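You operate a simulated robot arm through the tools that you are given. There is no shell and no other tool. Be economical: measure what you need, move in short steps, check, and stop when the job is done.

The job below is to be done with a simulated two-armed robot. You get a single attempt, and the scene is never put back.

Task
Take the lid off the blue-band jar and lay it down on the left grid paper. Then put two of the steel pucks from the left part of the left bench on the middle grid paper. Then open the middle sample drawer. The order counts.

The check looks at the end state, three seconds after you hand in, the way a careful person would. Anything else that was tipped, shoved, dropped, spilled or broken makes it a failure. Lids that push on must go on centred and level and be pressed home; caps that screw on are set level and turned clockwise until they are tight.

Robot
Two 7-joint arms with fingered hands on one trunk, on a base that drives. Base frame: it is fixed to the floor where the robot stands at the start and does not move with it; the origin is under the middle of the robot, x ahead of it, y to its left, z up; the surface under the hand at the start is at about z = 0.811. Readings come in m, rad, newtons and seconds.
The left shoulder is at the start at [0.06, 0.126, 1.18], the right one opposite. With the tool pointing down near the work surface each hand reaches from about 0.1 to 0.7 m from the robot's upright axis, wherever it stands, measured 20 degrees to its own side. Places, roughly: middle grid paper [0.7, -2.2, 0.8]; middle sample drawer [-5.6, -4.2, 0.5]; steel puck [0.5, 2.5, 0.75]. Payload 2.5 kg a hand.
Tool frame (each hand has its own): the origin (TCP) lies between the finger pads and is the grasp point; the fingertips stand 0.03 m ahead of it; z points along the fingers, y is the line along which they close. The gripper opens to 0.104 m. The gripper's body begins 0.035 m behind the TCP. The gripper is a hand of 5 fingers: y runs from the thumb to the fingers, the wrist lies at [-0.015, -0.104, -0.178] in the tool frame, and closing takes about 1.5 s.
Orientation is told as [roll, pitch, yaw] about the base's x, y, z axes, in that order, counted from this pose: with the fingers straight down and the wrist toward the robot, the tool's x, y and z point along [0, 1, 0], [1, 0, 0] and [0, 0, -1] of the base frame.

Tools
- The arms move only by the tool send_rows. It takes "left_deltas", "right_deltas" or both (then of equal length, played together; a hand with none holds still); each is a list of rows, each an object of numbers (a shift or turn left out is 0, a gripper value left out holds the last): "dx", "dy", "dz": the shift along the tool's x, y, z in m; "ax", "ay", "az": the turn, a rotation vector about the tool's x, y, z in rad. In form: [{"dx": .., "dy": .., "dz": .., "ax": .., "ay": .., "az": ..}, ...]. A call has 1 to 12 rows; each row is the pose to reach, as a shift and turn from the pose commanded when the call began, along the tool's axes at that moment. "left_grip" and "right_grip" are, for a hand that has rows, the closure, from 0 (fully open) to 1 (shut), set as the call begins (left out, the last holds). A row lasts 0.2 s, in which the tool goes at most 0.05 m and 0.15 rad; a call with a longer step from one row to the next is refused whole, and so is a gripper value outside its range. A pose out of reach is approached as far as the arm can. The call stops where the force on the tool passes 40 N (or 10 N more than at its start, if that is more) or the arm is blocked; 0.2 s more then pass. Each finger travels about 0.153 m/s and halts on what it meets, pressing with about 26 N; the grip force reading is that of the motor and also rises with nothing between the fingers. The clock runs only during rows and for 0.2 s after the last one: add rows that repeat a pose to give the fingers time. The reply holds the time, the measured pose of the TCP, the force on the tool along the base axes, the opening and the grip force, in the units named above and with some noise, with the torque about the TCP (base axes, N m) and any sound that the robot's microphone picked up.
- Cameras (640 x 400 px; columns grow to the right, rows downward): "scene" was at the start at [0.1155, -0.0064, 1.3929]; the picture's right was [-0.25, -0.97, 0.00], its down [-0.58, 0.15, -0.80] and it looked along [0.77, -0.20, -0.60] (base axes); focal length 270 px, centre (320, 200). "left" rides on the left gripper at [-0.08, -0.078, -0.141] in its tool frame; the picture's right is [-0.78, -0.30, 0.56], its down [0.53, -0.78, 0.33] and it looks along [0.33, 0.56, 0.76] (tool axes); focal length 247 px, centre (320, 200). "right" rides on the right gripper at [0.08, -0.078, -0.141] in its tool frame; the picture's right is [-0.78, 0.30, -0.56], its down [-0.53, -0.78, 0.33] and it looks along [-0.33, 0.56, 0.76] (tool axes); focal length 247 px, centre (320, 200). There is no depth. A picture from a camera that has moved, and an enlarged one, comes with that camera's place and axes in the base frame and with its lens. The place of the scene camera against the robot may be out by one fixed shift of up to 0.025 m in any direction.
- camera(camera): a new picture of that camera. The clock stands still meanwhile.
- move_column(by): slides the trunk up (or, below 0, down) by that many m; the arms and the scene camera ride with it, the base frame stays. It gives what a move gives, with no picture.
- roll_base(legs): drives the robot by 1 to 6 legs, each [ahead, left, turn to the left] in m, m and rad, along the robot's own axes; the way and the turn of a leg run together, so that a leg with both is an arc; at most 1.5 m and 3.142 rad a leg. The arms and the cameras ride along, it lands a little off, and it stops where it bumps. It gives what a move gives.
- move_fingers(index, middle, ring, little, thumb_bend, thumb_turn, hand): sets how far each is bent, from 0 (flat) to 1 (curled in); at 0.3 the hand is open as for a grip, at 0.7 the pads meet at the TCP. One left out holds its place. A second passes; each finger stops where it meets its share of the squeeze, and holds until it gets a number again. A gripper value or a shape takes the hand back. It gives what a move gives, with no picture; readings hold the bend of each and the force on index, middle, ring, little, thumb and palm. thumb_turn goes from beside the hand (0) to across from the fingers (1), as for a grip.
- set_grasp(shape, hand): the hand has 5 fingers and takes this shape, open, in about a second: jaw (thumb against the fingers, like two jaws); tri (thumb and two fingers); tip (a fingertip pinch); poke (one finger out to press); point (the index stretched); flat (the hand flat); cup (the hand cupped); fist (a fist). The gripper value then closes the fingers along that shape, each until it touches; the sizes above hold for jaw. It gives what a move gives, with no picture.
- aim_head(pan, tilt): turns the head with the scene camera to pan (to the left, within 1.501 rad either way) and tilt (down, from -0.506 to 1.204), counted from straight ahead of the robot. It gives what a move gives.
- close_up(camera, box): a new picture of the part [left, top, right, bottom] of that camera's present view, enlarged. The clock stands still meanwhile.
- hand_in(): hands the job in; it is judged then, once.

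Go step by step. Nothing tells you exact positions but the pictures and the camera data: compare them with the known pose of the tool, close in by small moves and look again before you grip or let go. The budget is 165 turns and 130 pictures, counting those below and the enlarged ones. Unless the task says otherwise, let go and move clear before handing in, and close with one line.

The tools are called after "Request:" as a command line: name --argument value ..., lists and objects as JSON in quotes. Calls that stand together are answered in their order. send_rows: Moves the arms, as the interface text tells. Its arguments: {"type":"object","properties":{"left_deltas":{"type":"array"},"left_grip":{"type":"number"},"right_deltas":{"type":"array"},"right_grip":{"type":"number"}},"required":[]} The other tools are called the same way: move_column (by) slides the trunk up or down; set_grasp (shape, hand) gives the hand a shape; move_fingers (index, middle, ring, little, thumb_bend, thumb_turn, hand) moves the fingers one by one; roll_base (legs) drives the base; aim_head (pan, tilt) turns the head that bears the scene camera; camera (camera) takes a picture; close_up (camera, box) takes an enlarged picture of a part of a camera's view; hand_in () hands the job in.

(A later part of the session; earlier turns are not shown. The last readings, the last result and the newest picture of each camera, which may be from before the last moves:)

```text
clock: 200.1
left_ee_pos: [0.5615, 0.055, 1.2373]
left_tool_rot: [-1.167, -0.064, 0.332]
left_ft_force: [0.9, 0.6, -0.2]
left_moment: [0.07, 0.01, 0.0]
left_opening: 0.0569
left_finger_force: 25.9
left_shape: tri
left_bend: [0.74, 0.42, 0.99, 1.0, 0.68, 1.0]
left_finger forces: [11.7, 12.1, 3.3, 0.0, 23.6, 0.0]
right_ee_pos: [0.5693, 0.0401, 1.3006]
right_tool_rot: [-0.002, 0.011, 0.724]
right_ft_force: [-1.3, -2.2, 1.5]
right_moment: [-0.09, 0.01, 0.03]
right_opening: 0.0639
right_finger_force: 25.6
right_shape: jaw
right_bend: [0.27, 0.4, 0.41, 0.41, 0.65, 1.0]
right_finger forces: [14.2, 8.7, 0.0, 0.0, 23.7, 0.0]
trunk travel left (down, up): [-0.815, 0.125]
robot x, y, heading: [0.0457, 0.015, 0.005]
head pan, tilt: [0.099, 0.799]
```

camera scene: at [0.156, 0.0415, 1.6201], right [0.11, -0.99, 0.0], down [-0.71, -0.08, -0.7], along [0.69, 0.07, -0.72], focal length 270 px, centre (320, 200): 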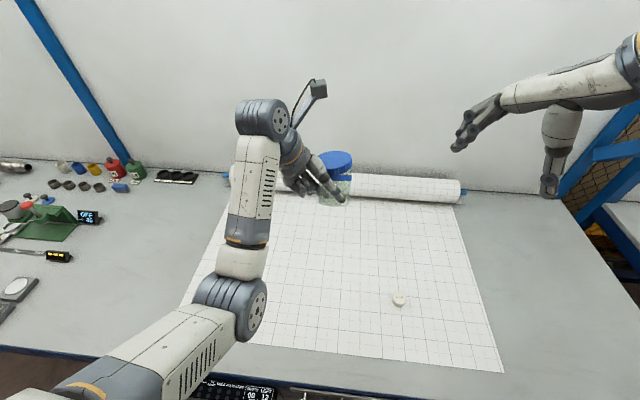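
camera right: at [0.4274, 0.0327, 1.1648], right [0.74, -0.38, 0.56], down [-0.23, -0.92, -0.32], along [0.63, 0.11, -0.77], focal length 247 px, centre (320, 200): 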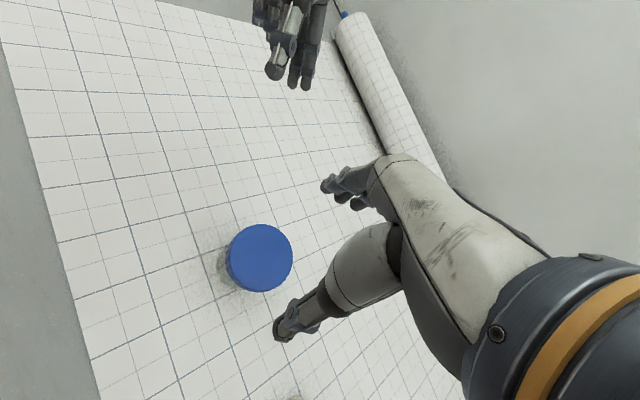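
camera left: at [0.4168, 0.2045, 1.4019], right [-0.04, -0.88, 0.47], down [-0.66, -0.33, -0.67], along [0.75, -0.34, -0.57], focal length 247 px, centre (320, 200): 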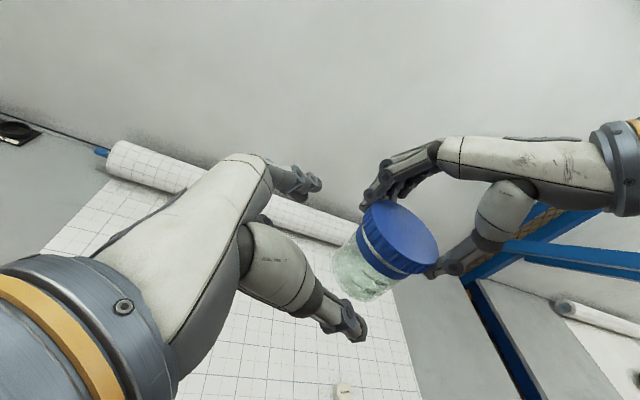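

Firm. Two unscrewing strokes now, keeping the hand height fixed at the ribs (rising 1 mm each).

Request:
send_rows --right_deltas '[{"dz": 0}, {"dz": 0}, {"dz": 0}, {"az": 0.15}, {"az": 0.3}, {"az": 0.45}, {"az": 0.6}, {"az": 0.75}, {"az": 0.9}, {"az": 1.05}]' --right_grip 0

Request:
send_rows --right_deltas '[{"dz": 0}, {"dz": 0}, {"dz": 0}, {"dz": 0}, {"dz": 0}, {"az": -0.15}, {"az": -0.3}, {"az": -0.45}, {"az": -0.6, "dz": -0.0005}, {"az": -0.75, "dz": -0.0005}, {"az": -0.9, "dz": -0.001}, {"az": -1.05, "dz": -0.001}]' --right_grip 1

Request:
send_rows --right_deltas '[{"dz": 0}, {"dz": 0}, {"dz": 0}, {"az": 0.15}, {"az": 0.3}, {"az": 0.45}, {"az": 0.6}, {"az": 0.75}, {"az": 0.9}, {"az": 1.05}]' --right_grip 0

Request:
send_rows --right_deltas '[{"dz": 0}, {"dz": 0}, {"dz": 0}, {"dz": 0}, {"dz": 0}, {"az": -0.15}, {"az": -0.3}, {"az": -0.45}, {"az": -0.6, "dz": -0.0005}, {"az": -0.75, "dz": -0.0005}, {"az": -0.9, "dz": -0.001}, {"az": -1.05, "dz": -0.001}]' --right_grip 1

```text
clock: 202.3
left_ee_pos: [0.5616, 0.0541, 1.2383]
left_tool_rot: [-1.166, -0.064, 0.332]
left_ft_force: [-0.3, 0.7, 0.1]
left_moment: [-0.03, 0.01, 0.01]
left_opening: 0.0569
left_finger_force: 25.7
left_shape: tri
left_bend: [0.74, 0.42, 0.99, 1.0, 0.68, 1.0]
left_finger forces: [11.5, 12.2, 2.7, 0.1, 24.2, 0.1]
right_ee_pos: [0.5684, 0.0405, 1.3]
right_tool_rot: [-0.011, 0.003, -0.328]
right_ft_force: [0.3, 0.5, 0.2]
right_moment: [-0.01, 0.0, -0.03]
right_opening: 0.1037
right_finger_force: 0.1
right_shape: jaw
right_bend: [0.3, 0.3, 0.3, 0.3, 0.3, 0.98]
right_finger forces: [0.0, 0.0, 0.0, 0.0, 0.1, 0.0]
trunk travel left (down, up): [-0.815, 0.125]
robot x, y, heading: [0.0485, 0.0175, 0.009]
head pan, tilt: [0.099, 0.799]
```

```text
clock: 204.9
left_ee_pos: [0.5626, 0.0539, 1.2382]
left_tool_rot: [-1.166, -0.065, 0.331]
left_ft_force: [-3.4, -3.0, 1.0]
left_moment: [0.25, -0.29, 1.41]
left_opening: 0.052
left_finger_force: 25.8
left_shape: tri
left_bend: [0.74, 0.43, 1.0, 1.0, 0.69, 0.95]
left_finger forces: [9.7, 10.4, 19.5, 0.1, 33.3, 0.1]
right_ee_pos: [0.5688, 0.04, 1.3011]
right_tool_rot: [-0.001, 0.009, 0.723]
right_ft_force: [4.0, 1.7, -2.0]
right_moment: [-0.09, 0.01, -1.42]
right_opening: 0.0627
right_finger_force: 25.8
right_shape: jaw
right_bend: [0.28, 0.47, 0.46, 0.43, 0.61, 0.84]
right_finger forces: [25.2, 8.6, 0.1, 0.0, 29.1, 0.0]
trunk travel left (down, up): [-0.815, 0.125]
robot x, y, heading: [0.0454, 0.019, 0.007]
head pan, tilt: [0.099, 0.799]
```

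```text
clock: 207.1
left_ee_pos: [0.5621, 0.0537, 1.2379]
left_tool_rot: [-1.168, -0.064, 0.332]
left_ft_force: [0.1, -0.4, -1.0]
left_moment: [-0.02, 0.03, -0.02]
left_opening: 0.052
left_finger_force: 25.6
left_shape: tri
left_bend: [0.74, 0.43, 1.0, 1.0, 0.69, 0.95]
left_finger forces: [11.4, 11.4, 19.5, 0.0, 26.1, 0.1]
right_ee_pos: [0.5684, 0.0404, 1.3018]
right_tool_rot: [-0.012, 0.001, -0.328]
right_ft_force: [1.3, -0.4, 1.1]
right_moment: [0.01, 0.04, 0.02]
right_opening: 0.1038
right_finger_force: 0.1
right_shape: jaw
right_bend: [0.3, 0.3, 0.3, 0.3, 0.3, 0.98]
right_finger forces: [0.0, 0.1, 0.0, 0.1, 0.2, 0.0]
trunk travel left (down, up): [-0.815, 0.125]
robot x, y, heading: [0.0463, 0.0146, 0.007]
head pan, tilt: [0.099, 0.799]
```

```text
clock: 209.7
left_ee_pos: [0.5615, 0.0546, 1.2364]
left_tool_rot: [-1.167, -0.061, 0.333]
left_ft_force: [-25.8, 21.6, -6.1]
left_moment: [-0.96, -1.05, 0.43]
left_opening: 0.0526
left_finger_force: 26.3
left_shape: tri
left_bend: [0.75, 0.43, 1.0, 1.0, 0.71, 0.94]
left_finger forces: [10.6, 11.9, 33.5, 0.1, 40.1, 1.1]
right_ee_pos: [0.5748, 0.0347, 1.304]
right_tool_rot: [-0.015, 0.002, 0.713]
right_ft_force: [26.0, -20.7, 3.9]
right_moment: [-0.3, -0.53, -0.69]
right_opening: 0.0127
right_finger_force: 25.9
right_shape: jaw
right_bend: [0.74, 0.73, 0.63, 0.61, 0.55, 1.0]
right_finger forces: [31.3, 0.0, 0.0, 0.0, 2.1, 0.0]
trunk travel left (down, up): [-0.815, 0.125]
robot x, y, heading: [0.0432, 0.0192, 0.007]
head pan, tilt: [0.099, 0.799]
```

The right fingers slipped off again with high torque; I raise the right hand and look at the state.

Request:
send_rows --right_deltas '[{"dz": -0.02}, {"dz": -0.06}, {"dz": -0.09}]'

Request:
close_up --camera "scene" --box '[260, 120, 420, 220]'

```text
clock: 210.5
left_ee_pos: [0.562, 0.0526, 1.2375]
left_tool_rot: [-1.166, -0.062, 0.331]
left_ft_force: [-0.5, 0.4, -1.0]
left_moment: [0.0, -0.01, 0.01]
left_opening: 0.0525
left_finger_force: 26.1
left_shape: tri
left_bend: [0.74, 0.43, 1.0, 1.0, 0.71, 0.95]
left_finger forces: [11.0, 11.6, 22.1, 0.0, 28.1, 0.0]
right_ee_pos: [0.5677, 0.0415, 1.3923]
right_tool_rot: [-0.002, 0.01, 0.73]
right_ft_force: [-0.2, 0.6, 0.4]
right_moment: [-0.03, -0.01, -0.01]
right_opening: 0.01
right_finger_force: 26.0
right_shape: jaw
right_bend: [0.76, 0.73, 0.63, 0.61, 0.57, 1.0]
right_finger forces: [0.1, 0.1, 0.1, 0.0, 0.0, 0.0]
trunk travel left (down, up): [-0.815, 0.125]
robot x, y, heading: [0.0436, 0.021, 0.004]
head pan, tilt: [0.099, 0.799]
```

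```text
4.00 times, centred on (340, 170) of scene
camera zoom: at [0.1557, 0.0415, 1.6202], right [0.11, -0.99, 0.0], down [-0.71, -0.08, -0.7], along [0.69, 0.07, -0.72], focal length 1080 px, centre (240, 320)
```

zoom: 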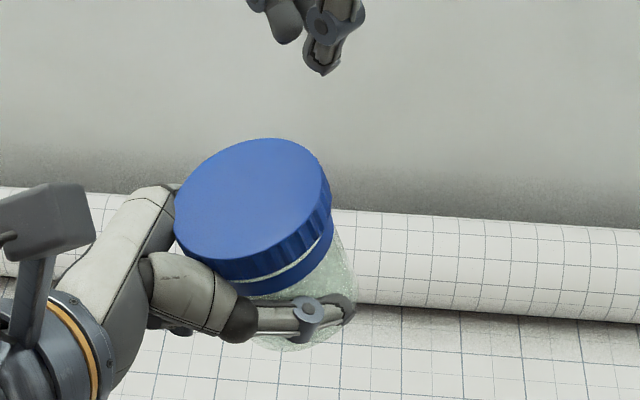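

The jar leans only ~24° now, lid still on. I step the right hand aside and roll the left hand to level the jar again.

Request:
send_rows --right_deltas '[{"dx": -0.037, "dy": -0.011}, {"dx": -0.074, "dy": -0.0225}]' --right_grip 0

Request:
send_rows --left_deltas '[{"ax": 0.02, "ay": 0.1, "az": -0.029}, {"ax": 0.039, "ay": 0.2, "az": -0.058}, {"ax": 0.059, "ay": 0.3, "az": -0.086}, {"ax": 0.078, "ay": 0.396, "az": -0.115}]'

Request:
close_up --camera "scene" --box '[260, 120, 420, 220]'

```text
clock: 211.1
left_ee_pos: [0.5613, 0.0532, 1.2382]
left_tool_rot: [-1.167, -0.063, 0.331]
left_ft_force: [-0.6, -0.7, 0.1]
left_moment: [-0.01, -0.03, 0.0]
left_opening: 0.0525
left_finger_force: 26.1
left_shape: tri
left_bend: [0.74, 0.43, 1.0, 1.0, 0.71, 0.95]
left_finger forces: [11.0, 11.6, 22.1, 0.1, 28.1, 0.0]
right_ee_pos: [0.5929, -0.0114, 1.3913]
right_tool_rot: [-0.001, 0.01, 0.723]
right_ft_force: [-0.6, -0.1, 0.1]
right_moment: [-0.01, -0.01, 0.0]
right_opening: 0.1037
right_finger_force: 0.0
right_shape: jaw
right_bend: [0.3, 0.3, 0.3, 0.3, 0.3, 0.98]
right_finger forces: [0.1, 0.0, 0.0, 0.0, 0.0, 0.0]
right hand out of reach, approached as far as the arm can: row 2
trunk travel left (down, up): [-0.815, 0.125]
robot x, y, heading: [0.0426, 0.0149, 0.008]
head pan, tilt: [0.099, 0.799]
```

```text
clock: 212.1
left_ee_pos: [0.5625, 0.0544, 1.2382]
left_tool_rot: [-0.769, 0.076, 0.333]
left_ft_force: [0.5, -0.2, -0.1]
left_moment: [-0.01, -0.01, -0.01]
left_opening: 0.0524
left_finger_force: 25.6
left_shape: tri
left_bend: [0.74, 0.43, 1.0, 1.0, 0.71, 0.95]
left_finger forces: [11.0, 11.5, 20.8, 0.0, 27.7, 0.1]
right_ee_pos: [0.5935, -0.0107, 1.3917]
right_tool_rot: [-0.002, 0.011, 0.72]
right_ft_force: [-0.8, 0.4, 0.1]
right_moment: [-0.01, 0.03, 0.0]
right_opening: 0.1036
right_finger_force: 0.0
right_shape: jaw
right_bend: [0.3, 0.3, 0.3, 0.3, 0.3, 0.98]
right_finger forces: [0.0, 0.1, 0.0, 0.0, 0.0, 0.0]
trunk travel left (down, up): [-0.815, 0.125]
robot x, y, heading: [0.0447, 0.0143, 0.011]
head pan, tilt: [0.099, 0.799]
```

```text
4.00 times, centred on (340, 170) of scene
camera zoom: at [0.1558, 0.0417, 1.6202], right [0.11, -0.99, 0.0], down [-0.71, -0.08, -0.7], along [0.69, 0.07, -0.72], focal length 1080 px, centre (240, 320)
```

zoom: 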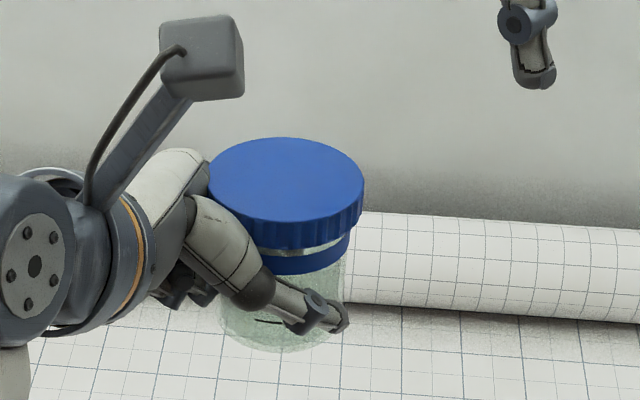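

The jar is level again with a clear ~6 mm gap under the lid. I bring the right hand above the lid (approx. (0.575, 0.047)) and verify.

Request:
send_rows --right_deltas '[{"dx": 0.028, "dy": 0.012, "az": 0.1}, {"dx": 0.056, "dy": 0.024, "az": 0.2}, {"dx": 0.056, "dy": 0.024, "az": 0.3}]'

Request:
camera --camera "right"

```text
clock: 212.9
left_ee_pos: [0.5618, 0.0545, 1.2381]
left_tool_rot: [-0.769, 0.074, 0.333]
left_ft_force: [0.4, -0.1, -0.7]
left_moment: [-0.02, 0.02, -0.02]
left_opening: 0.0522
left_finger_force: 26.1
left_shape: tri
left_bend: [0.74, 0.43, 1.0, 1.0, 0.71, 0.95]
left_finger forces: [11.0, 11.4, 20.7, 0.1, 27.7, 0.0]
right_ee_pos: [0.5737, 0.0459, 1.3929]
right_tool_rot: [-0.005, 0.009, 0.422]
right_ft_force: [0.5, 0.0, -0.3]
right_moment: [0.03, 0.0, -0.02]
right_opening: 0.1036
right_finger_force: 0.1
right_shape: jaw
right_bend: [0.3, 0.3, 0.3, 0.3, 0.3, 0.98]
right_finger forces: [0.0, 0.1, 0.0, 0.0, 0.1, 0.1]
trunk travel left (down, up): [-0.815, 0.125]
robot x, y, heading: [0.0434, 0.0151, 0.005]
head pan, tilt: [0.099, 0.799]
```

```text
16 pictures are left
camera right: at [0.4727, 0.0871, 1.5331], right [0.59, -0.58, 0.56], down [-0.49, -0.81, -0.32], along [0.64, -0.08, -0.76], focal length 247 px, centre (320, 200)
```

right: 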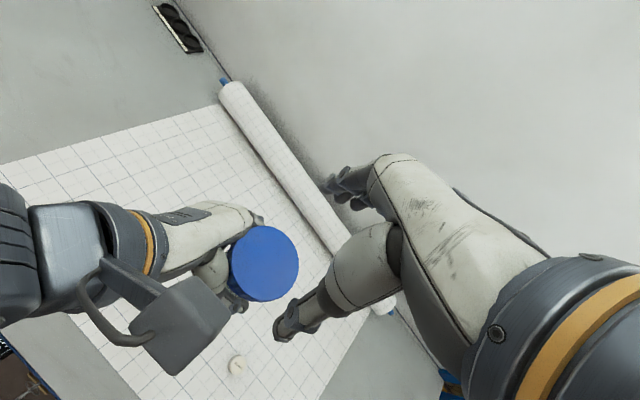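

Lid confirmed at (0.570, 0.047). To keep the two wrist cameras apart I start the stroke at yaw 0.7, descend to the ribs and grip.

Request:
send_rows --right_deltas '[{"dx": 0.0024, "dy": -0.003, "az": -0.14}, {"dx": 0.0024, "dy": -0.003, "az": -0.28}, {"dx": 0.0024, "dy": -0.003, "az": -0.28, "dz": 0.03}, {"dx": 0.0024, "dy": -0.003, "az": -0.28, "dz": 0.06}, {"dx": 0.0024, "dy": -0.003, "az": -0.28, "dz": 0.08}, {"dx": 0.0024, "dy": -0.003, "az": -0.28, "dz": 0.091}]'

Request:
send_rows --right_deltas '[{"dz": 0}, {"dz": 0}, {"dz": 0}, {"dz": 0}, {"dz": 0}, {"dz": 0}, {"dz": 0}]' --right_grip 1

Request:
send_rows --right_deltas '[{"az": -0.1}, {"az": -0.2}, {"az": -0.3}, {"az": -0.4}]'

```text
clock: 214.3
left_ee_pos: [0.5621, 0.0545, 1.2382]
left_tool_rot: [-0.769, 0.075, 0.334]
left_ft_force: [-0.4, 0.2, 0.0]
left_moment: [0.03, 0.0, 0.01]
left_opening: 0.0527
left_finger_force: 25.7
left_shape: tri
left_bend: [0.74, 0.43, 1.0, 1.0, 0.71, 0.95]
left_finger forces: [11.1, 11.5, 20.6, 0.0, 27.7, 0.0]
right_ee_pos: [0.57, 0.0455, 1.3002]
right_tool_rot: [-0.005, 0.011, 0.705]
right_ft_force: [-0.3, 0.1, -0.9]
right_moment: [0.01, -0.01, 0.02]
right_opening: 0.1037
right_finger_force: 0.0
right_shape: jaw
right_bend: [0.3, 0.3, 0.3, 0.3, 0.3, 0.98]
right_finger forces: [0.0, 0.1, 0.0, 0.0, 0.1, 0.0]
trunk travel left (down, up): [-0.815, 0.125]
robot x, y, heading: [0.0429, 0.0153, 0.006]
head pan, tilt: [0.099, 0.799]
```

```text
clock: 215.9
left_ee_pos: [0.562, 0.0541, 1.2377]
left_tool_rot: [-0.769, 0.073, 0.334]
left_ft_force: [0.8, 7.4, -1.9]
left_moment: [-0.5, 0.26, 0.21]
left_opening: 0.0529
left_finger_force: 26.0
left_shape: tri
left_bend: [0.74, 0.43, 1.0, 1.0, 0.71, 0.94]
left_finger forces: [11.1, 11.8, 19.8, 0.0, 26.6, 0.1]
right_ee_pos: [0.5692, 0.0438, 1.3006]
right_tool_rot: [-0.004, 0.013, 0.704]
right_ft_force: [-1.1, -7.1, 0.5]
right_moment: [0.05, -0.16, -0.15]
right_opening: 0.0672
right_finger_force: 26.1
right_shape: jaw
right_bend: [0.28, 0.38, 0.38, 0.43, 0.66, 1.0]
right_finger forces: [0.3, 7.9, 0.1, 0.0, 24.2, 0.0]
trunk travel left (down, up): [-0.815, 0.125]
robot x, y, heading: [0.0436, 0.0165, 0.009]
head pan, tilt: [0.099, 0.799]
```

```text
clock: 216.9
left_ee_pos: [0.5619, 0.0536, 1.2378]
left_tool_rot: [-0.772, 0.075, 0.336]
left_ft_force: [-9.5, 14.2, -2.1]
left_moment: [-0.61, -0.19, 0.84]
left_opening: 0.0529
left_finger_force: 25.7
left_shape: tri
left_bend: [0.74, 0.43, 1.0, 1.0, 0.71, 0.94]
left_finger forces: [11.8, 11.6, 20.1, 0.0, 27.5, 0.0]
right_ee_pos: [0.571, 0.0452, 1.3006]
right_tool_rot: [-0.006, 0.01, 0.851]
right_ft_force: [9.2, -13.0, -0.3]
right_moment: [-0.19, -0.36, -0.84]
right_opening: 0.0668
right_finger_force: 25.7
right_shape: jaw
right_bend: [0.28, 0.39, 0.38, 0.43, 0.67, 0.98]
right_finger forces: [0.0, 11.4, 0.1, 0.0, 23.1, 0.0]
right hand out of reach, approached as far as the arm can: row 2, 3, 4
trunk travel left (down, up): [-0.815, 0.125]
robot x, y, heading: [0.0444, 0.0193, 0.003]
head pan, tilt: [0.099, 0.799]
```

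The right hand hits its range there and touches the left hand. I'll let the right hand hold the jar by the lid at a smaller yaw, open the left, return it to the flatter side pose that worked before, and regrip.

Request:
send_rows --right_deltas '[{"dz": 0}, {"dz": 0}, {"dz": 0}, {"az": 0.14}, {"az": 0.28}, {"az": 0.42}]' --right_grip 0

Request:
send_rows --right_deltas '[{"dz": 0}, {"dz": 0}, {"dz": 0}, {"dz": 0}, {"dz": 0}, {"dz": 0}, {"dz": 0}]' --right_grip 1

Request:
close_up --camera "scene" --box '[260, 120, 420, 220]'

```text
clock: 218.3
left_ee_pos: [0.5628, 0.0536, 1.2377]
left_tool_rot: [-0.769, 0.076, 0.332]
left_ft_force: [0.4, 0.5, -1.7]
left_moment: [0.01, 0.0, 0.0]
left_opening: 0.0522
left_finger_force: 26.3
left_shape: tri
left_bend: [0.74, 0.43, 1.0, 1.0, 0.71, 0.94]
left_finger forces: [12.7, 12.0, 18.2, 0.0, 30.2, 0.0]
right_ee_pos: [0.5698, 0.0456, 1.3018]
right_tool_rot: [-0.005, 0.008, 0.433]
right_ft_force: [0.0, 0.0, -0.4]
right_moment: [0.02, 0.01, 0.0]
right_opening: 0.104
right_finger_force: 0.2
right_shape: jaw
right_bend: [0.3, 0.3, 0.3, 0.3, 0.3, 0.98]
right_finger forces: [0.0, 0.0, 0.0, 0.1, 0.0, 0.0]
trunk travel left (down, up): [-0.815, 0.125]
robot x, y, heading: [0.0434, 0.0192, 0.014]
head pan, tilt: [0.099, 0.799]
```

```text
clock: 219.9
left_ee_pos: [0.5618, 0.0546, 1.2381]
left_tool_rot: [-0.771, 0.074, 0.333]
left_ft_force: [2.6, 1.5, 1.7]
left_moment: [-0.14, 0.22, 0.0]
left_opening: 0.0523
left_finger_force: 26.1
left_shape: tri
left_bend: [0.74, 0.43, 1.0, 1.0, 0.71, 0.94]
left_finger forces: [15.5, 11.7, 17.5, 0.0, 29.1, 0.1]
right_ee_pos: [0.5691, 0.0472, 1.3006]
right_tool_rot: [-0.006, 0.01, 0.434]
right_ft_force: [-2.9, -1.4, -1.7]
right_moment: [-0.01, -0.07, 0.11]
right_opening: 0.0667
right_finger_force: 25.8
right_shape: jaw
right_bend: [0.27, 0.4, 0.4, 0.41, 0.62, 1.0]
right_finger forces: [12.7, 7.5, 0.0, 0.0, 23.6, 0.1]
trunk travel left (down, up): [-0.815, 0.125]
robot x, y, heading: [0.0406, 0.0149, 0.008]
head pan, tilt: [0.099, 0.799]
```

```text
4.00 times, centred on (340, 170) of scene
camera zoom: at [0.1556, 0.0418, 1.6202], right [0.11, -0.99, 0.0], down [-0.71, -0.08, -0.7], along [0.69, 0.07, -0.72], focal length 1080 px, centre (240, 320)
```

zoom: 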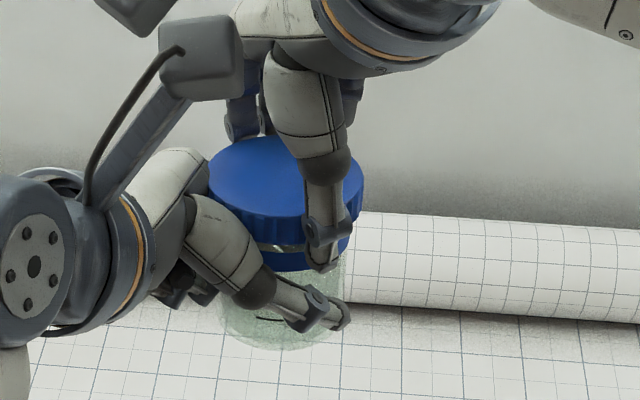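

Solid right grip with the jar upright. Now the left hand opens, rolls to the flatter pose, and regrips.

Request:
send_rows --left_deltas '[{"dz": 0}, {"dz": 0}, {"dz": 0}, {"dx": 0.002, "dy": 0.001, "dz": -0.002, "ax": -0.02, "ay": -0.1, "az": 0.029}, {"dx": 0.003, "dy": 0.003, "dz": -0.003, "ax": -0.039, "ay": -0.2, "az": 0.058}, {"dx": 0.004, "dy": 0.004, "dz": -0.005, "ax": -0.059, "ay": -0.3, "az": 0.086}, {"dx": 0.0057, "dy": 0.005, "dz": -0.006, "ax": -0.078, "ay": -0.396, "az": 0.115}]' --left_grip 0

Request:
send_rows --left_deltas '[{"dz": 0}, {"dz": 0}, {"dz": 0}, {"dz": 0}, {"dz": 0}, {"dz": 0}, {"dz": 0}, {"dz": 0}]' --left_grip 1

```text
clock: 221.5
left_ee_pos: [0.5637, 0.0642, 1.2375]
left_tool_rot: [-1.169, -0.064, 0.331]
left_ft_force: [0.0, 0.4, -0.6]
left_moment: [0.01, 0.01, 0.0]
left_opening: 0.1039
left_finger_force: 0.1
left_shape: tri
left_bend: [0.3, 0.3, 0.99, 0.99, 0.3, 0.98]
left_finger forces: [0.1, 0.0, 0.1, 0.0, 0.1, 0.0]
right_ee_pos: [0.5702, 0.0471, 1.3021]
right_tool_rot: [-0.006, 0.011, 0.433]
right_ft_force: [0.0, 0.7, -0.9]
right_moment: [-0.01, 0.05, 0.01]
right_opening: 0.0662
right_finger_force: 25.9
right_shape: jaw
right_bend: [0.27, 0.4, 0.4, 0.41, 0.63, 1.0]
right_finger forces: [14.8, 8.6, 0.0, 0.0, 21.8, 0.1]
trunk travel left (down, up): [-0.815, 0.125]
robot x, y, heading: [0.0421, 0.0146, 0.005]
head pan, tilt: [0.099, 0.799]
```

```text
clock: 223.3
left_ee_pos: [0.5636, 0.0651, 1.2374]
left_tool_rot: [-1.166, -0.062, 0.332]
left_ft_force: [0.4, -0.3, -0.1]
left_moment: [0.01, 0.03, 0.06]
left_opening: 0.0565
left_finger_force: 25.4
left_shape: tri
left_bend: [0.74, 0.48, 1.0, 1.0, 0.6, 0.99]
left_finger forces: [12.5, 12.5, 0.1, 0.0, 23.4, 0.0]
right_ee_pos: [0.5693, 0.0462, 1.3012]
right_tool_rot: [-0.005, 0.007, 0.434]
right_ft_force: [-0.1, 1.3, 0.1]
right_moment: [0.02, -0.08, -0.07]
right_opening: 0.0661
right_finger_force: 25.6
right_shape: jaw
right_bend: [0.27, 0.4, 0.4, 0.41, 0.63, 0.99]
right_finger forces: [15.0, 8.4, 0.0, 0.0, 21.6, 0.0]
trunk travel left (down, up): [-0.815, 0.125]
robot x, y, heading: [0.0477, 0.0166, 0.008]
head pan, tilt: [0.099, 0.799]
```

Clean regrip. Continue with strokes one by one while watching torque and opening.

Request:
send_rows --right_deltas '[{"az": -0.1}, {"az": -0.2}, {"az": -0.3}]'

Request:
send_rows --right_deltas '[{"dz": 0}, {"dz": 0}, {"dz": 0}, {"dz": -0.0005, "az": 0.15}, {"dz": -0.0005, "az": 0.3}, {"dz": -0.0005, "az": 0.45}, {"dz": -0.0005, "az": 0.6}, {"dz": -0.0005, "az": 0.75}, {"dz": -0.0005, "az": 0.9}, {"dz": -0.0005, "az": 1.05}]' --right_grip 0

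Request:
send_rows --right_deltas '[{"dz": 0}, {"dz": 0}, {"dz": 0}, {"dz": 0}, {"dz": 0}, {"dz": 0}, {"dz": 0}]' --right_grip 1

Request:
send_rows --right_deltas '[{"az": -0.12}, {"az": -0.24}, {"az": -0.36}, {"az": -0.48, "dz": -0.0005}, {"az": -0.6, "dz": -0.0005}, {"az": -0.72, "dz": -0.0005}, {"az": -0.84, "dz": -0.001}, {"az": -0.96, "dz": -0.001}, {"az": -1.05, "dz": -0.001}]'

```text
clock: 224.1
left_ee_pos: [0.5637, 0.0639, 1.2377]
left_tool_rot: [-1.167, -0.063, 0.332]
left_ft_force: [-3.4, 1.6, -0.6]
left_moment: [0.04, -0.15, 0.61]
left_opening: 0.0568
left_finger_force: 26.0
left_shape: tri
left_bend: [0.75, 0.49, 1.0, 1.0, 0.6, 0.98]
left_finger forces: [11.3, 12.1, 0.0, 0.0, 30.1, 0.0]
right_ee_pos: [0.5695, 0.0465, 1.3009]
right_tool_rot: [-0.004, 0.01, 0.734]
right_ft_force: [3.7, -1.3, 0.1]
right_moment: [-0.13, -0.15, -0.72]
right_opening: 0.064
right_finger_force: 25.8
right_shape: jaw
right_bend: [0.27, 0.4, 0.4, 0.41, 0.66, 0.94]
right_finger forces: [17.2, 9.5, 0.0, 0.0, 19.6, 0.0]
trunk travel left (down, up): [-0.815, 0.125]
robot x, y, heading: [0.0416, 0.0175, 0.006]
head pan, tilt: [0.099, 0.799]
```

```text
clock: 226.3
left_ee_pos: [0.5637, 0.0643, 1.2381]
left_tool_rot: [-1.166, -0.062, 0.333]
left_ft_force: [-1.4, -0.1, -0.1]
left_moment: [0.01, 0.02, 0.03]
left_opening: 0.0563
left_finger_force: 25.6
left_shape: tri
left_bend: [0.74, 0.49, 1.0, 1.0, 0.6, 1.0]
left_finger forces: [12.6, 13.6, 0.0, 0.0, 24.0, 0.0]
right_ee_pos: [0.5691, 0.0463, 1.3015]
right_tool_rot: [-0.01, 0.003, -0.318]
right_ft_force: [0.3, -0.3, -0.5]
right_moment: [-0.01, 0.01, -0.01]
right_opening: 0.1035
right_finger_force: 0.1
right_shape: jaw
right_bend: [0.3, 0.3, 0.3, 0.3, 0.3, 0.98]
right_finger forces: [0.0, 0.0, 0.0, 0.1, 0.0, 0.0]
trunk travel left (down, up): [-0.815, 0.125]
robot x, y, heading: [0.0422, 0.0173, 0.011]
head pan, tilt: [0.099, 0.799]
```

```text
clock: 227.9
left_ee_pos: [0.5647, 0.0642, 1.2392]
left_tool_rot: [-1.167, -0.062, 0.334]
left_ft_force: [1.9, 0.2, 0.8]
left_moment: [-0.03, 0.09, 0.04]
left_opening: 0.0559
left_finger_force: 26.1
left_shape: tri
left_bend: [0.74, 0.49, 1.0, 1.0, 0.61, 0.99]
left_finger forces: [13.9, 13.9, 0.0, 0.0, 23.2, 0.0]
right_ee_pos: [0.5702, 0.0467, 1.3015]
right_tool_rot: [-0.011, 0.004, -0.316]
right_ft_force: [-2.3, -0.6, -0.8]
right_moment: [0.02, 0.08, 0.02]
right_opening: 0.0652
right_finger_force: 26.1
right_shape: jaw
right_bend: [0.74, 0.44, 0.45, 0.43, 0.57, 1.0]
right_finger forces: [13.3, 7.9, 0.0, 0.1, 21.2, 0.0]
trunk travel left (down, up): [-0.815, 0.125]
robot x, y, heading: [0.0441, 0.0183, 0.005]
head pan, tilt: [0.099, 0.799]
```

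```text
clock: 229.9
left_ee_pos: [0.5643, 0.0639, 1.2374]
left_tool_rot: [-1.164, -0.064, 0.333]
left_ft_force: [-13.2, 4.8, -3.0]
left_moment: [-0.2, -0.49, 0.42]
left_opening: 0.0524
left_finger_force: 25.8
left_shape: tri
left_bend: [0.75, 0.51, 1.0, 1.0, 0.61, 0.95]
left_finger forces: [7.8, 11.4, 27.4, 0.0, 31.5, 0.0]
right_ee_pos: [0.5717, 0.0455, 1.3026]
right_tool_rot: [-0.008, 0.006, 0.732]
right_ft_force: [13.1, -4.8, 2.8]
right_moment: [-0.1, -0.34, -0.64]
right_opening: 0.0497
right_finger_force: 26.2
right_shape: jaw
right_bend: [0.28, 0.49, 0.45, 0.43, 0.68, 0.99]
right_finger forces: [20.6, 2.8, 0.0, 0.0, 9.6, 0.0]
trunk travel left (down, up): [-0.815, 0.125]
robot x, y, heading: [0.0409, 0.0167, 0.006]
head pan, tilt: [0.099, 0.799]
```

Torque is now high (~0.6 Nm), as if the thread has reached its end stop. I look closely before pulling.

Request:
close_up --camera "scene" --box '[276, 125, 404, 205]'

```text
5.00 times, centred on (340, 165) of scene
camera zoom: at [0.1557, 0.0417, 1.6202], right [0.11, -0.99, 0.0], down [-0.71, -0.08, -0.7], along [0.69, 0.07, -0.72], focal length 1350 px, centre (220, 375)
```

zoom: 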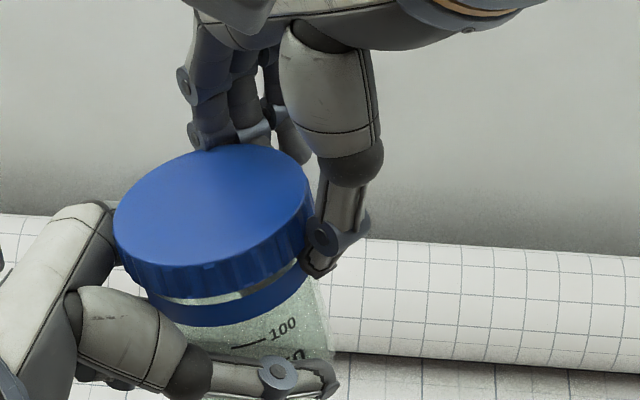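

The jar leans left ~25° again in the left grip; the gap is wide. I regrip the lid centred where it is, then ease it back upright by moving it toward -y.

Request:
send_rows --right_deltas '[{"dz": 0}, {"dz": 0}, {"dz": 0}, {"dx": 0.009, "dy": 0.008}, {"dx": 0.017, "dy": 0.015}, {"dx": 0.017, "dy": 0.015, "dz": 0.003}]' --right_grip 0

Request:
send_rows --right_deltas '[{"dz": 0}, {"dz": 0}, {"dz": 0}, {"dz": 0}, {"dz": 0}, {"dz": 0}, {"dz": 0}]' --right_grip 1

Request:
send_rows --right_deltas '[{"dx": -0.004, "dy": -0.0035, "dz": -0.001}, {"dx": -0.008, "dy": -0.007, "dz": -0.002}, {"dx": -0.012, "dy": -0.011, "dz": -0.003}, {"dx": -0.0165, "dy": -0.0148, "dz": -0.004}]'

Request:
close_up --camera "scene" --box '[276, 125, 404, 205]'

```text
clock: 231.3
left_ee_pos: [0.5637, 0.0638, 1.2373]
left_tool_rot: [-1.166, -0.063, 0.332]
left_ft_force: [1.0, 0.0, -1.0]
left_moment: [0.03, -0.04, 0.04]
left_opening: 0.0521
left_finger_force: 26.1
left_shape: tri
left_bend: [0.75, 0.51, 1.0, 1.0, 0.62, 0.95]
left_finger forces: [12.5, 11.6, 21.7, 0.0, 27.8, 0.0]
right_ee_pos: [0.5682, 0.0673, 1.2998]
right_tool_rot: [-0.001, 0.01, 0.737]
right_ft_force: [0.1, -0.7, -0.1]
right_moment: [-0.01, 0.01, -0.01]
right_opening: 0.1037
right_finger_force: 0.0
right_shape: jaw
right_bend: [0.3, 0.3, 0.3, 0.3, 0.3, 0.98]
right_finger forces: [0.0, 0.0, 0.0, 0.0, 0.0, 0.0]
trunk travel left (down, up): [-0.815, 0.125]
robot x, y, heading: [0.0428, 0.0153, 0.006]
head pan, tilt: [0.099, 0.799]
```

```text
clock: 232.9
left_ee_pos: [0.5651, 0.0626, 1.2377]
left_tool_rot: [-1.167, -0.062, 0.331]
left_ft_force: [0.9, 2.8, 0.3]
left_moment: [-0.15, 0.1, 0.08]
left_opening: 0.0512
left_finger_force: 25.8
left_shape: tri
left_bend: [0.75, 0.51, 1.0, 1.0, 0.63, 0.95]
left_finger forces: [12.8, 12.2, 10.3, 0.0, 25.0, 0.0]
right_ee_pos: [0.5701, 0.0685, 1.2993]
right_tool_rot: [-0.002, 0.009, 0.735]
right_ft_force: [-0.8, -3.4, -1.0]
right_moment: [0.03, -0.02, -0.07]
right_opening: 0.0635
right_finger_force: 26.2
right_shape: jaw
right_bend: [0.29, 0.44, 0.45, 0.43, 0.6, 1.0]
right_finger forces: [13.1, 7.9, 0.1, 0.0, 20.6, 0.1]
trunk travel left (down, up): [-0.815, 0.125]
robot x, y, heading: [0.0435, 0.0188, 0.009]
head pan, tilt: [0.099, 0.799]
```

```text
clock: 233.9
left_ee_pos: [0.5621, 0.0612, 1.2395]
left_tool_rot: [-1.17, -0.064, 0.328]
left_ft_force: [-7.0, -13.5, 5.2]
left_moment: [0.22, 0.09, -0.03]
left_opening: 0.0519
left_finger_force: 25.6
left_shape: tri
left_bend: [0.75, 0.51, 1.0, 1.0, 0.62, 0.95]
left_finger forces: [10.7, 9.4, 11.2, 0.1, 32.4, 0.0]
right_ee_pos: [0.5695, 0.0477, 1.3046]
right_tool_rot: [0.001, 0.009, 0.737]
right_ft_force: [6.8, 13.2, -7.9]
right_moment: [0.56, -0.54, -0.17]
right_opening: 0.0598
right_finger_force: 25.5
right_shape: jaw
right_bend: [0.26, 0.43, 0.45, 0.43, 0.65, 0.97]
right_finger forces: [18.1, 9.1, 0.0, 0.0, 17.4, 0.0]
trunk travel left (down, up): [-0.815, 0.125]
robot x, y, heading: [0.0462, 0.0172, 0.01]
head pan, tilt: [0.099, 0.799]
```

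```text
5.00 times, centred on (340, 165) of scene
camera zoom: at [0.1556, 0.0416, 1.6202], right [0.11, -0.99, 0.0], down [-0.71, -0.08, -0.7], along [0.69, 0.07, -0.72], focal length 1350 px, centre (220, 375)
```

zoom: 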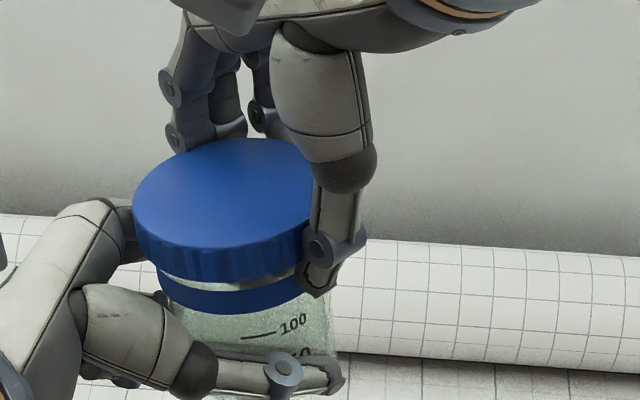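

Nearly level now with a centred grip on the lid only. I try a firm straight pull with a small twist.

Request:
send_rows --right_deltas '[{"dz": -0.003, "az": -0.03}, {"dz": -0.006, "az": -0.06}, {"dz": -0.009, "az": -0.09}, {"dz": -0.012, "az": -0.12}, {"dz": -0.016, "az": -0.15}]'

```text
clock: 235.1
left_ee_pos: [0.5625, 0.0615, 1.2432]
left_tool_rot: [-1.181, -0.075, 0.326]
left_ft_force: [-8.1, -13.3, 28.3]
left_moment: [-0.01, -0.14, 0.02]
left_opening: 0.0518
left_finger_force: 25.6
left_shape: tri
left_bend: [0.75, 0.52, 1.0, 1.0, 0.62, 0.93]
left_finger forces: [8.2, 10.9, 8.3, 0.1, 33.0, 0.0]
right_ee_pos: [0.5688, 0.047, 1.3165]
right_tool_rot: [0.003, 0.018, 0.884]
right_ft_force: [8.6, 14.3, -30.2]
right_moment: [0.56, -0.63, -0.28]
right_opening: 0.0603
right_finger_force: 25.7
right_shape: jaw
right_bend: [0.26, 0.42, 0.45, 0.43, 0.65, 0.97]
right_finger forces: [21.0, 10.0, 0.0, 0.1, 23.1, 0.1]
trunk travel left (down, up): [-0.815, 0.125]
robot x, y, heading: [0.0448, 0.0205, 0.01]
head pan, tilt: [0.099, 0.799]
```

It holds at 30 N, so still threaded. I ease off and test torque in both directions to tell a stop from hand interference.

Request:
send_rows --right_deltas '[{"dz": 0.004, "az": 0.05}, {"dz": 0.008, "az": 0.1}, {"dz": 0.012, "az": 0.15}, {"dz": 0.012, "az": 0.15}]'

Request:
send_rows --right_deltas '[{"az": 0.08}, {"az": 0.16}, {"az": 0.24}]'

Request:
send_rows --right_deltas '[{"az": 0.08}, {"az": 0.16}, {"az": 0.24}]'

Request:
send_rows --right_deltas '[{"az": -0.08}, {"az": -0.16}, {"az": -0.24}]'

```text
clock: 236.1
left_ee_pos: [0.5614, 0.0641, 1.2384]
left_tool_rot: [-1.167, -0.061, 0.329]
left_ft_force: [-3.0, -8.5, 13.3]
left_moment: [0.05, 0.11, -0.02]
left_opening: 0.0519
left_finger_force: 26.0
left_shape: tri
left_bend: [0.75, 0.52, 1.0, 1.0, 0.62, 0.93]
left_finger forces: [10.4, 10.5, 9.6, 0.1, 29.4, 0.0]
right_ee_pos: [0.5685, 0.047, 1.3068]
right_tool_rot: [-0.001, 0.01, 0.734]
right_ft_force: [2.8, 10.0, -14.6]
right_moment: [0.39, -0.43, -0.1]
right_opening: 0.0597
right_finger_force: 26.0
right_shape: jaw
right_bend: [0.26, 0.42, 0.45, 0.43, 0.65, 0.97]
right_finger forces: [17.0, 7.9, 0.0, 0.2, 21.7, 0.0]
trunk travel left (down, up): [-0.815, 0.125]
robot x, y, heading: [0.0461, 0.0176, 0.009]
head pan, tilt: [0.099, 0.799]
```

```text
clock: 236.9
left_ee_pos: [0.5644, 0.0644, 1.2371]
left_tool_rot: [-1.165, -0.064, 0.332]
left_ft_force: [-0.9, -8.2, 10.1]
left_moment: [0.03, 0.29, -0.18]
left_opening: 0.0514
left_finger_force: 25.5
left_shape: tri
left_bend: [0.75, 0.52, 1.0, 1.0, 0.63, 0.93]
left_finger forces: [12.2, 10.2, 11.4, 0.0, 28.1, 0.0]
right_ee_pos: [0.5691, 0.0473, 1.3071]
right_tool_rot: [-0.005, 0.011, 0.492]
right_ft_force: [1.1, 7.1, -11.2]
right_moment: [0.3, -0.35, 0.13]
right_opening: 0.0592
right_finger_force: 26.0
right_shape: jaw
right_bend: [0.26, 0.43, 0.45, 0.43, 0.65, 0.98]
right_finger forces: [13.8, 7.4, 0.0, 0.0, 24.6, 0.0]
trunk travel left (down, up): [-0.815, 0.125]
robot x, y, heading: [0.0442, 0.018, 0.009]
head pan, tilt: [0.099, 0.799]
```

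```text
clock: 237.7
left_ee_pos: [0.5649, 0.0634, 1.2392]
left_tool_rot: [-1.169, -0.063, 0.33]
left_ft_force: [2.9, -7.8, 8.5]
left_moment: [0.16, 0.46, -0.14]
left_opening: 0.0511
left_finger_force: 25.8
left_shape: tri
left_bend: [0.75, 0.52, 1.0, 1.0, 0.63, 0.93]
left_finger forces: [14.0, 10.8, 12.7, 0.0, 27.8, 0.1]
right_ee_pos: [0.5694, 0.0486, 1.3074]
right_tool_rot: [-0.008, 0.01, 0.252]
right_ft_force: [-3.9, 7.9, -9.9]
right_moment: [0.16, -0.28, 0.15]
right_opening: 0.059
right_finger_force: 25.7
right_shape: jaw
right_bend: [0.28, 0.44, 0.45, 0.43, 0.65, 0.99]
right_finger forces: [11.7, 6.1, 0.0, 0.0, 23.5, 0.1]
trunk travel left (down, up): [-0.815, 0.125]
robot x, y, heading: [0.0441, 0.0199, 0.004]
head pan, tilt: [0.099, 0.799]
```

```text
clock: 238.5
left_ee_pos: [0.5636, 0.0635, 1.2386]
left_tool_rot: [-1.167, -0.063, 0.331]
left_ft_force: [-3.5, -4.9, 7.5]
left_moment: [0.09, 0.04, 0.22]
left_opening: 0.0515
left_finger_force: 26.0
left_shape: tri
left_bend: [0.75, 0.52, 1.0, 1.0, 0.63, 0.93]
left_finger forces: [10.6, 10.6, 11.2, 0.1, 30.4, 0.0]
right_ee_pos: [0.5694, 0.0467, 1.3067]
right_tool_rot: [-0.006, 0.008, 0.496]
right_ft_force: [3.2, 5.2, -8.7]
right_moment: [0.19, -0.38, -0.26]
right_opening: 0.059
right_finger_force: 26.1
right_shape: jaw
right_bend: [0.27, 0.45, 0.45, 0.43, 0.65, 0.96]
right_finger forces: [16.4, 7.5, 0.1, 0.1, 20.2, 0.1]
trunk travel left (down, up): [-0.815, 0.125]
robot x, y, heading: [0.0456, 0.0192, 0.004]
head pan, tilt: [0.099, 0.799]
```

Both directions turn with low torque, so it is simply still threaded here. I continue counter-clockwise from this centred grip, then do a fresh stroke at the same height.

Request:
send_rows --right_deltas '[{"az": -0.08}, {"az": -0.16}, {"az": -0.24}]'

Request:
send_rows --right_deltas '[{"dz": 0}, {"dz": 0}, {"dz": 0}, {"az": 0.15}, {"az": 0.3}, {"az": 0.45}, {"az": 0.6}, {"az": 0.75}, {"az": 0.9}]' --right_grip 0

Request:
send_rows --right_deltas '[{"dz": 0}, {"dz": 0}, {"dz": 0}, {"dz": 0}, {"dz": 0}, {"dz": 0}, {"dz": 0}]' --right_grip 1

Request:
send_rows --right_deltas '[{"az": -0.1}, {"az": -0.2}, {"az": -0.3}]'

```text
clock: 239.3
left_ee_pos: [0.5637, 0.0631, 1.2389]
left_tool_rot: [-1.169, -0.061, 0.329]
left_ft_force: [-10.1, -7.0, 8.0]
left_moment: [-0.02, -0.23, 0.08]
left_opening: 0.0512
left_finger_force: 26.1
left_shape: tri
left_bend: [0.75, 0.52, 1.0, 1.0, 0.63, 0.93]
left_finger forces: [8.7, 10.1, 11.1, 0.1, 33.1, 0.0]
right_ee_pos: [0.5711, 0.0461, 1.3085]
right_tool_rot: [-0.003, 0.009, 0.737]
right_ft_force: [10.2, 7.3, -9.4]
right_moment: [0.39, -0.57, -0.25]
right_opening: 0.0586
right_finger_force: 25.0
right_shape: jaw
right_bend: [0.26, 0.44, 0.45, 0.43, 0.66, 0.97]
right_finger forces: [18.1, 10.3, 0.0, 0.0, 18.9, 0.1]
trunk travel left (down, up): [-0.815, 0.125]
robot x, y, heading: [0.0448, 0.0162, 0.004]
head pan, tilt: [0.099, 0.799]
```

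```text
clock: 241.3
left_ee_pos: [0.5635, 0.0637, 1.238]
left_tool_rot: [-1.168, -0.063, 0.332]
left_ft_force: [0.7, 0.8, -1.4]
left_moment: [0.01, -0.02, -0.01]
left_opening: 0.0513
left_finger_force: 26.1
left_shape: tri
left_bend: [0.75, 0.51, 1.0, 1.0, 0.63, 0.94]
left_finger forces: [11.7, 11.7, 18.9, 0.1, 29.1, 0.1]
right_ee_pos: [0.5696, 0.0459, 1.3084]
right_tool_rot: [-0.01, 0.004, -0.167]
right_ft_force: [-0.1, -0.4, -0.1]
right_moment: [0.02, -0.03, 0.02]
right_opening: 0.1034
right_finger_force: 0.2
right_shape: jaw
right_bend: [0.3, 0.3, 0.3, 0.3, 0.3, 0.98]
right_finger forces: [0.0, 0.1, 0.1, 0.0, 0.0, 0.1]
trunk travel left (down, up): [-0.815, 0.125]
robot x, y, heading: [0.0414, 0.0168, 0.01]
head pan, tilt: [0.099, 0.799]
```

```text
clock: 242.9
left_ee_pos: [0.5636, 0.0637, 1.2383]
left_tool_rot: [-1.167, -0.065, 0.333]
left_ft_force: [3.8, 0.0, 2.0]
left_moment: [-0.05, 0.12, 0.07]
left_opening: 0.0515
left_finger_force: 26.1
left_shape: tri
left_bend: [0.75, 0.51, 1.0, 1.0, 0.63, 0.94]
left_finger forces: [13.1, 12.2, 14.8, 0.0, 27.3, 0.0]
right_ee_pos: [0.5697, 0.047, 1.3069]
right_tool_rot: [-0.011, 0.006, -0.163]
right_ft_force: [-4.7, 0.9, -2.6]
right_moment: [0.06, 0.14, 0.03]
right_opening: 0.0532
right_finger_force: 25.9
right_shape: jaw
right_bend: [0.74, 0.57, 0.56, 0.53, 0.59, 1.0]
right_finger forces: [13.8, 5.8, 0.0, 0.0, 23.3, 0.0]
trunk travel left (down, up): [-0.815, 0.125]
robot x, y, heading: [0.0423, 0.0186, 0.009]
head pan, tilt: [0.099, 0.799]
```

```text
clock: 243.7
left_ee_pos: [0.5637, 0.0635, 1.2367]
left_tool_rot: [-1.164, -0.062, 0.331]
left_ft_force: [-0.9, 1.2, -0.8]
left_moment: [-0.02, -0.06, 0.03]
left_opening: 0.0512
left_finger_force: 25.7
left_shape: tri
left_bend: [0.75, 0.51, 1.0, 1.0, 0.63, 0.94]
left_finger forces: [10.8, 11.8, 17.0, 0.1, 29.3, 0.0]
right_ee_pos: [0.5699, 0.0464, 1.3089]
right_tool_rot: [-0.007, 0.005, 0.135]
right_ft_force: [2.2, -0.4, -0.6]
right_moment: [0.0, -0.03, -0.01]
right_opening: 0.0518
right_finger_force: 26.5
right_shape: jaw
right_bend: [0.74, 0.58, 0.56, 0.53, 0.62, 1.0]
right_finger forces: [15.7, 6.4, 0.0, 0.1, 19.4, 0.0]
trunk travel left (down, up): [-0.815, 0.125]
robot x, y, heading: [0.0435, 0.0164, 0.01]
head pan, tilt: [0.099, 0.799]
```

Torque is near zero now. I continue the stroke and then try a gentle lift.

Request:
send_rows --right_deltas '[{"az": -0.12}, {"az": -0.24}, {"az": -0.36}, {"az": -0.48}, {"az": -0.58}]'

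Request:
send_rows --right_deltas '[{"dz": -0.003}, {"dz": -0.006}, {"dz": -0.009}]'

Request:
close_up --camera "scene" --box '[276, 125, 404, 205]'

```text
clock: 244.9
left_ee_pos: [0.5632, 0.0637, 1.2383]
left_tool_rot: [-1.167, -0.063, 0.332]
left_ft_force: [-15.0, 7.9, -2.8]
left_moment: [-0.39, -0.75, 0.17]
left_opening: 0.0513
left_finger_force: 26.2
left_shape: tri
left_bend: [0.75, 0.51, 1.0, 1.0, 0.63, 0.95]
left_finger forces: [7.7, 13.9, 29.6, 0.1, 35.8, 0.0]
right_ee_pos: [0.5714, 0.0451, 1.3084]
right_tool_rot: [-0.012, 0.006, 0.714]
right_ft_force: [16.8, -7.8, 1.2]
right_moment: [-0.15, -0.33, -0.4]
right_opening: 0.0344
right_finger_force: 25.7
right_shape: jaw
right_bend: [0.74, 0.74, 0.56, 0.53, 0.74, 1.0]
right_finger forces: [17.8, 0.1, 0.1, 0.0, 5.3, 0.1]
trunk travel left (down, up): [-0.815, 0.125]
robot x, y, heading: [0.0431, 0.0137, 0.008]
head pan, tilt: [0.099, 0.799]
```

```text
clock: 245.7
left_ee_pos: [0.5623, 0.0624, 1.2402]
left_tool_rot: [-1.17, -0.068, 0.334]
left_ft_force: [-16.2, 5.5, 6.5]
left_moment: [-0.32, -0.98, 0.06]
left_opening: 0.0512
left_finger_force: 25.8
left_shape: tri
left_bend: [0.75, 0.5, 1.0, 1.0, 0.63, 0.95]
left_finger forces: [7.5, 13.0, 25.0, 0.0, 39.8, 0.0]
right_ee_pos: [0.5695, 0.0464, 1.3155]
right_tool_rot: [-0.007, 0.011, 0.714]
right_ft_force: [15.3, -5.2, -7.0]
right_moment: [-0.27, -0.3, -0.3]
right_opening: 0.0323
right_finger_force: 26.2
right_shape: jaw
right_bend: [0.74, 0.74, 0.56, 0.53, 0.75, 1.0]
right_finger forces: [17.0, 0.1, 0.1, 0.1, 4.0, 0.0]
trunk travel left (down, up): [-0.815, 0.125]
robot x, y, heading: [0.0444, 0.0146, 0.009]
head pan, tilt: [0.099, 0.799]
```

```text
5.00 times, centred on (340, 165) of scene
camera zoom: at [0.1556, 0.0418, 1.6202], right [0.11, -0.99, 0.0], down [-0.71, -0.08, -0.7], along [0.69, 0.07, -0.72], focal length 1350 px, centre (220, 375)
```

zoom: 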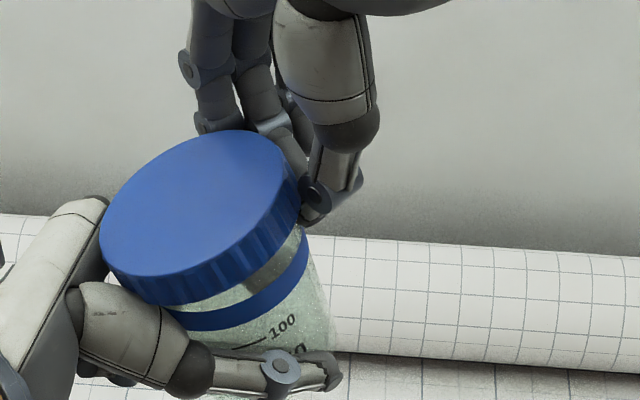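

The lid has risen a lot (≈12 mm gap) — nearly off, but the jar leans. I lift the right hand off, level the jar with the left hand, and come back down centred.

Request:
send_rows --right_deltas '[{"dz": 0}, {"dz": 0}, {"dz": -0.02}, {"dz": -0.05}, {"dz": -0.075}]' --right_grip 0

Request:
send_rows --left_deltas '[{"ax": 0.022, "ay": 0.119, "az": -0.032}, {"ax": 0.045, "ay": 0.238, "az": -0.064}, {"ax": 0.067, "ay": 0.356, "az": -0.096}, {"ax": 0.089, "ay": 0.475, "az": -0.128}]'

Request:
camera --camera "right"

```text
clock: 246.9
left_ee_pos: [0.5637, 0.0631, 1.2379]
left_tool_rot: [-1.169, -0.063, 0.331]
left_ft_force: [-0.3, 0.1, -0.7]
left_moment: [0.03, 0.01, -0.01]
left_opening: 0.0507
left_finger_force: 25.5
left_shape: tri
left_bend: [0.75, 0.5, 1.0, 1.0, 0.63, 0.94]
left_finger forces: [11.5, 12.8, 23.2, 0.1, 29.2, 0.1]
right_ee_pos: [0.5703, 0.0484, 1.3925]
right_tool_rot: [-0.004, 0.012, 0.716]
right_ft_force: [-0.4, 0.8, 0.1]
right_moment: [-0.02, -0.01, 0.03]
right_opening: 0.1036
right_finger_force: 0.1
right_shape: jaw
right_bend: [0.3, 0.3, 0.3, 0.3, 0.3, 0.98]
right_finger forces: [0.1, 0.0, 0.0, 0.0, 0.0, 0.0]
trunk travel left (down, up): [-0.815, 0.125]
robot x, y, heading: [0.0464, 0.0187, 0.009]
head pan, tilt: [0.099, 0.799]
```

```text
clock: 247.9
left_ee_pos: [0.564, 0.0647, 1.2383]
left_tool_rot: [-0.686, 0.091, 0.339]
left_ft_force: [-0.2, -0.6, -1.3]
left_moment: [0.02, 0.02, -0.01]
left_opening: 0.0511
left_finger_force: 25.4
left_shape: tri
left_bend: [0.75, 0.5, 1.0, 1.0, 0.63, 0.94]
left_finger forces: [11.8, 12.8, 22.8, 0.0, 29.0, 0.0]
right_ee_pos: [0.5703, 0.0469, 1.3908]
right_tool_rot: [-0.002, 0.01, 0.714]
right_ft_force: [0.4, 0.4, 1.0]
right_moment: [-0.02, 0.06, 0.01]
right_opening: 0.1036
right_finger_force: 0.1
right_shape: jaw
right_bend: [0.3, 0.3, 0.3, 0.3, 0.3, 0.98]
right_finger forces: [0.0, 0.1, 0.1, 0.0, 0.0, 0.0]
trunk travel left (down, up): [-0.815, 0.125]
robot x, y, heading: [0.0419, 0.0176, 0.005]
head pan, tilt: [0.099, 0.799]
```

```text
11 pictures are left
camera right: at [0.4621, 0.0571, 1.5329], right [0.74, -0.39, 0.56], down [-0.24, -0.92, -0.32], along [0.63, 0.1, -0.77], focal length 247 px, centre (320, 200)
```

right: 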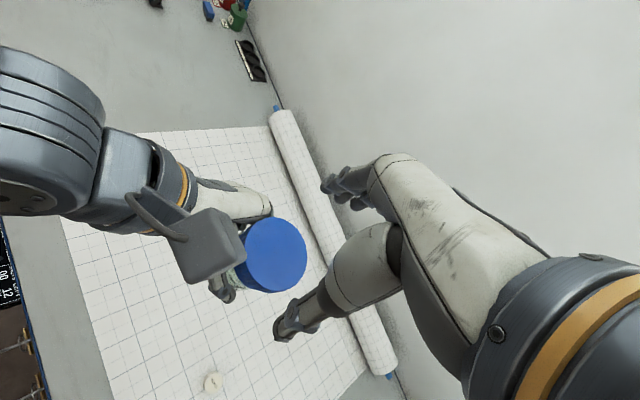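

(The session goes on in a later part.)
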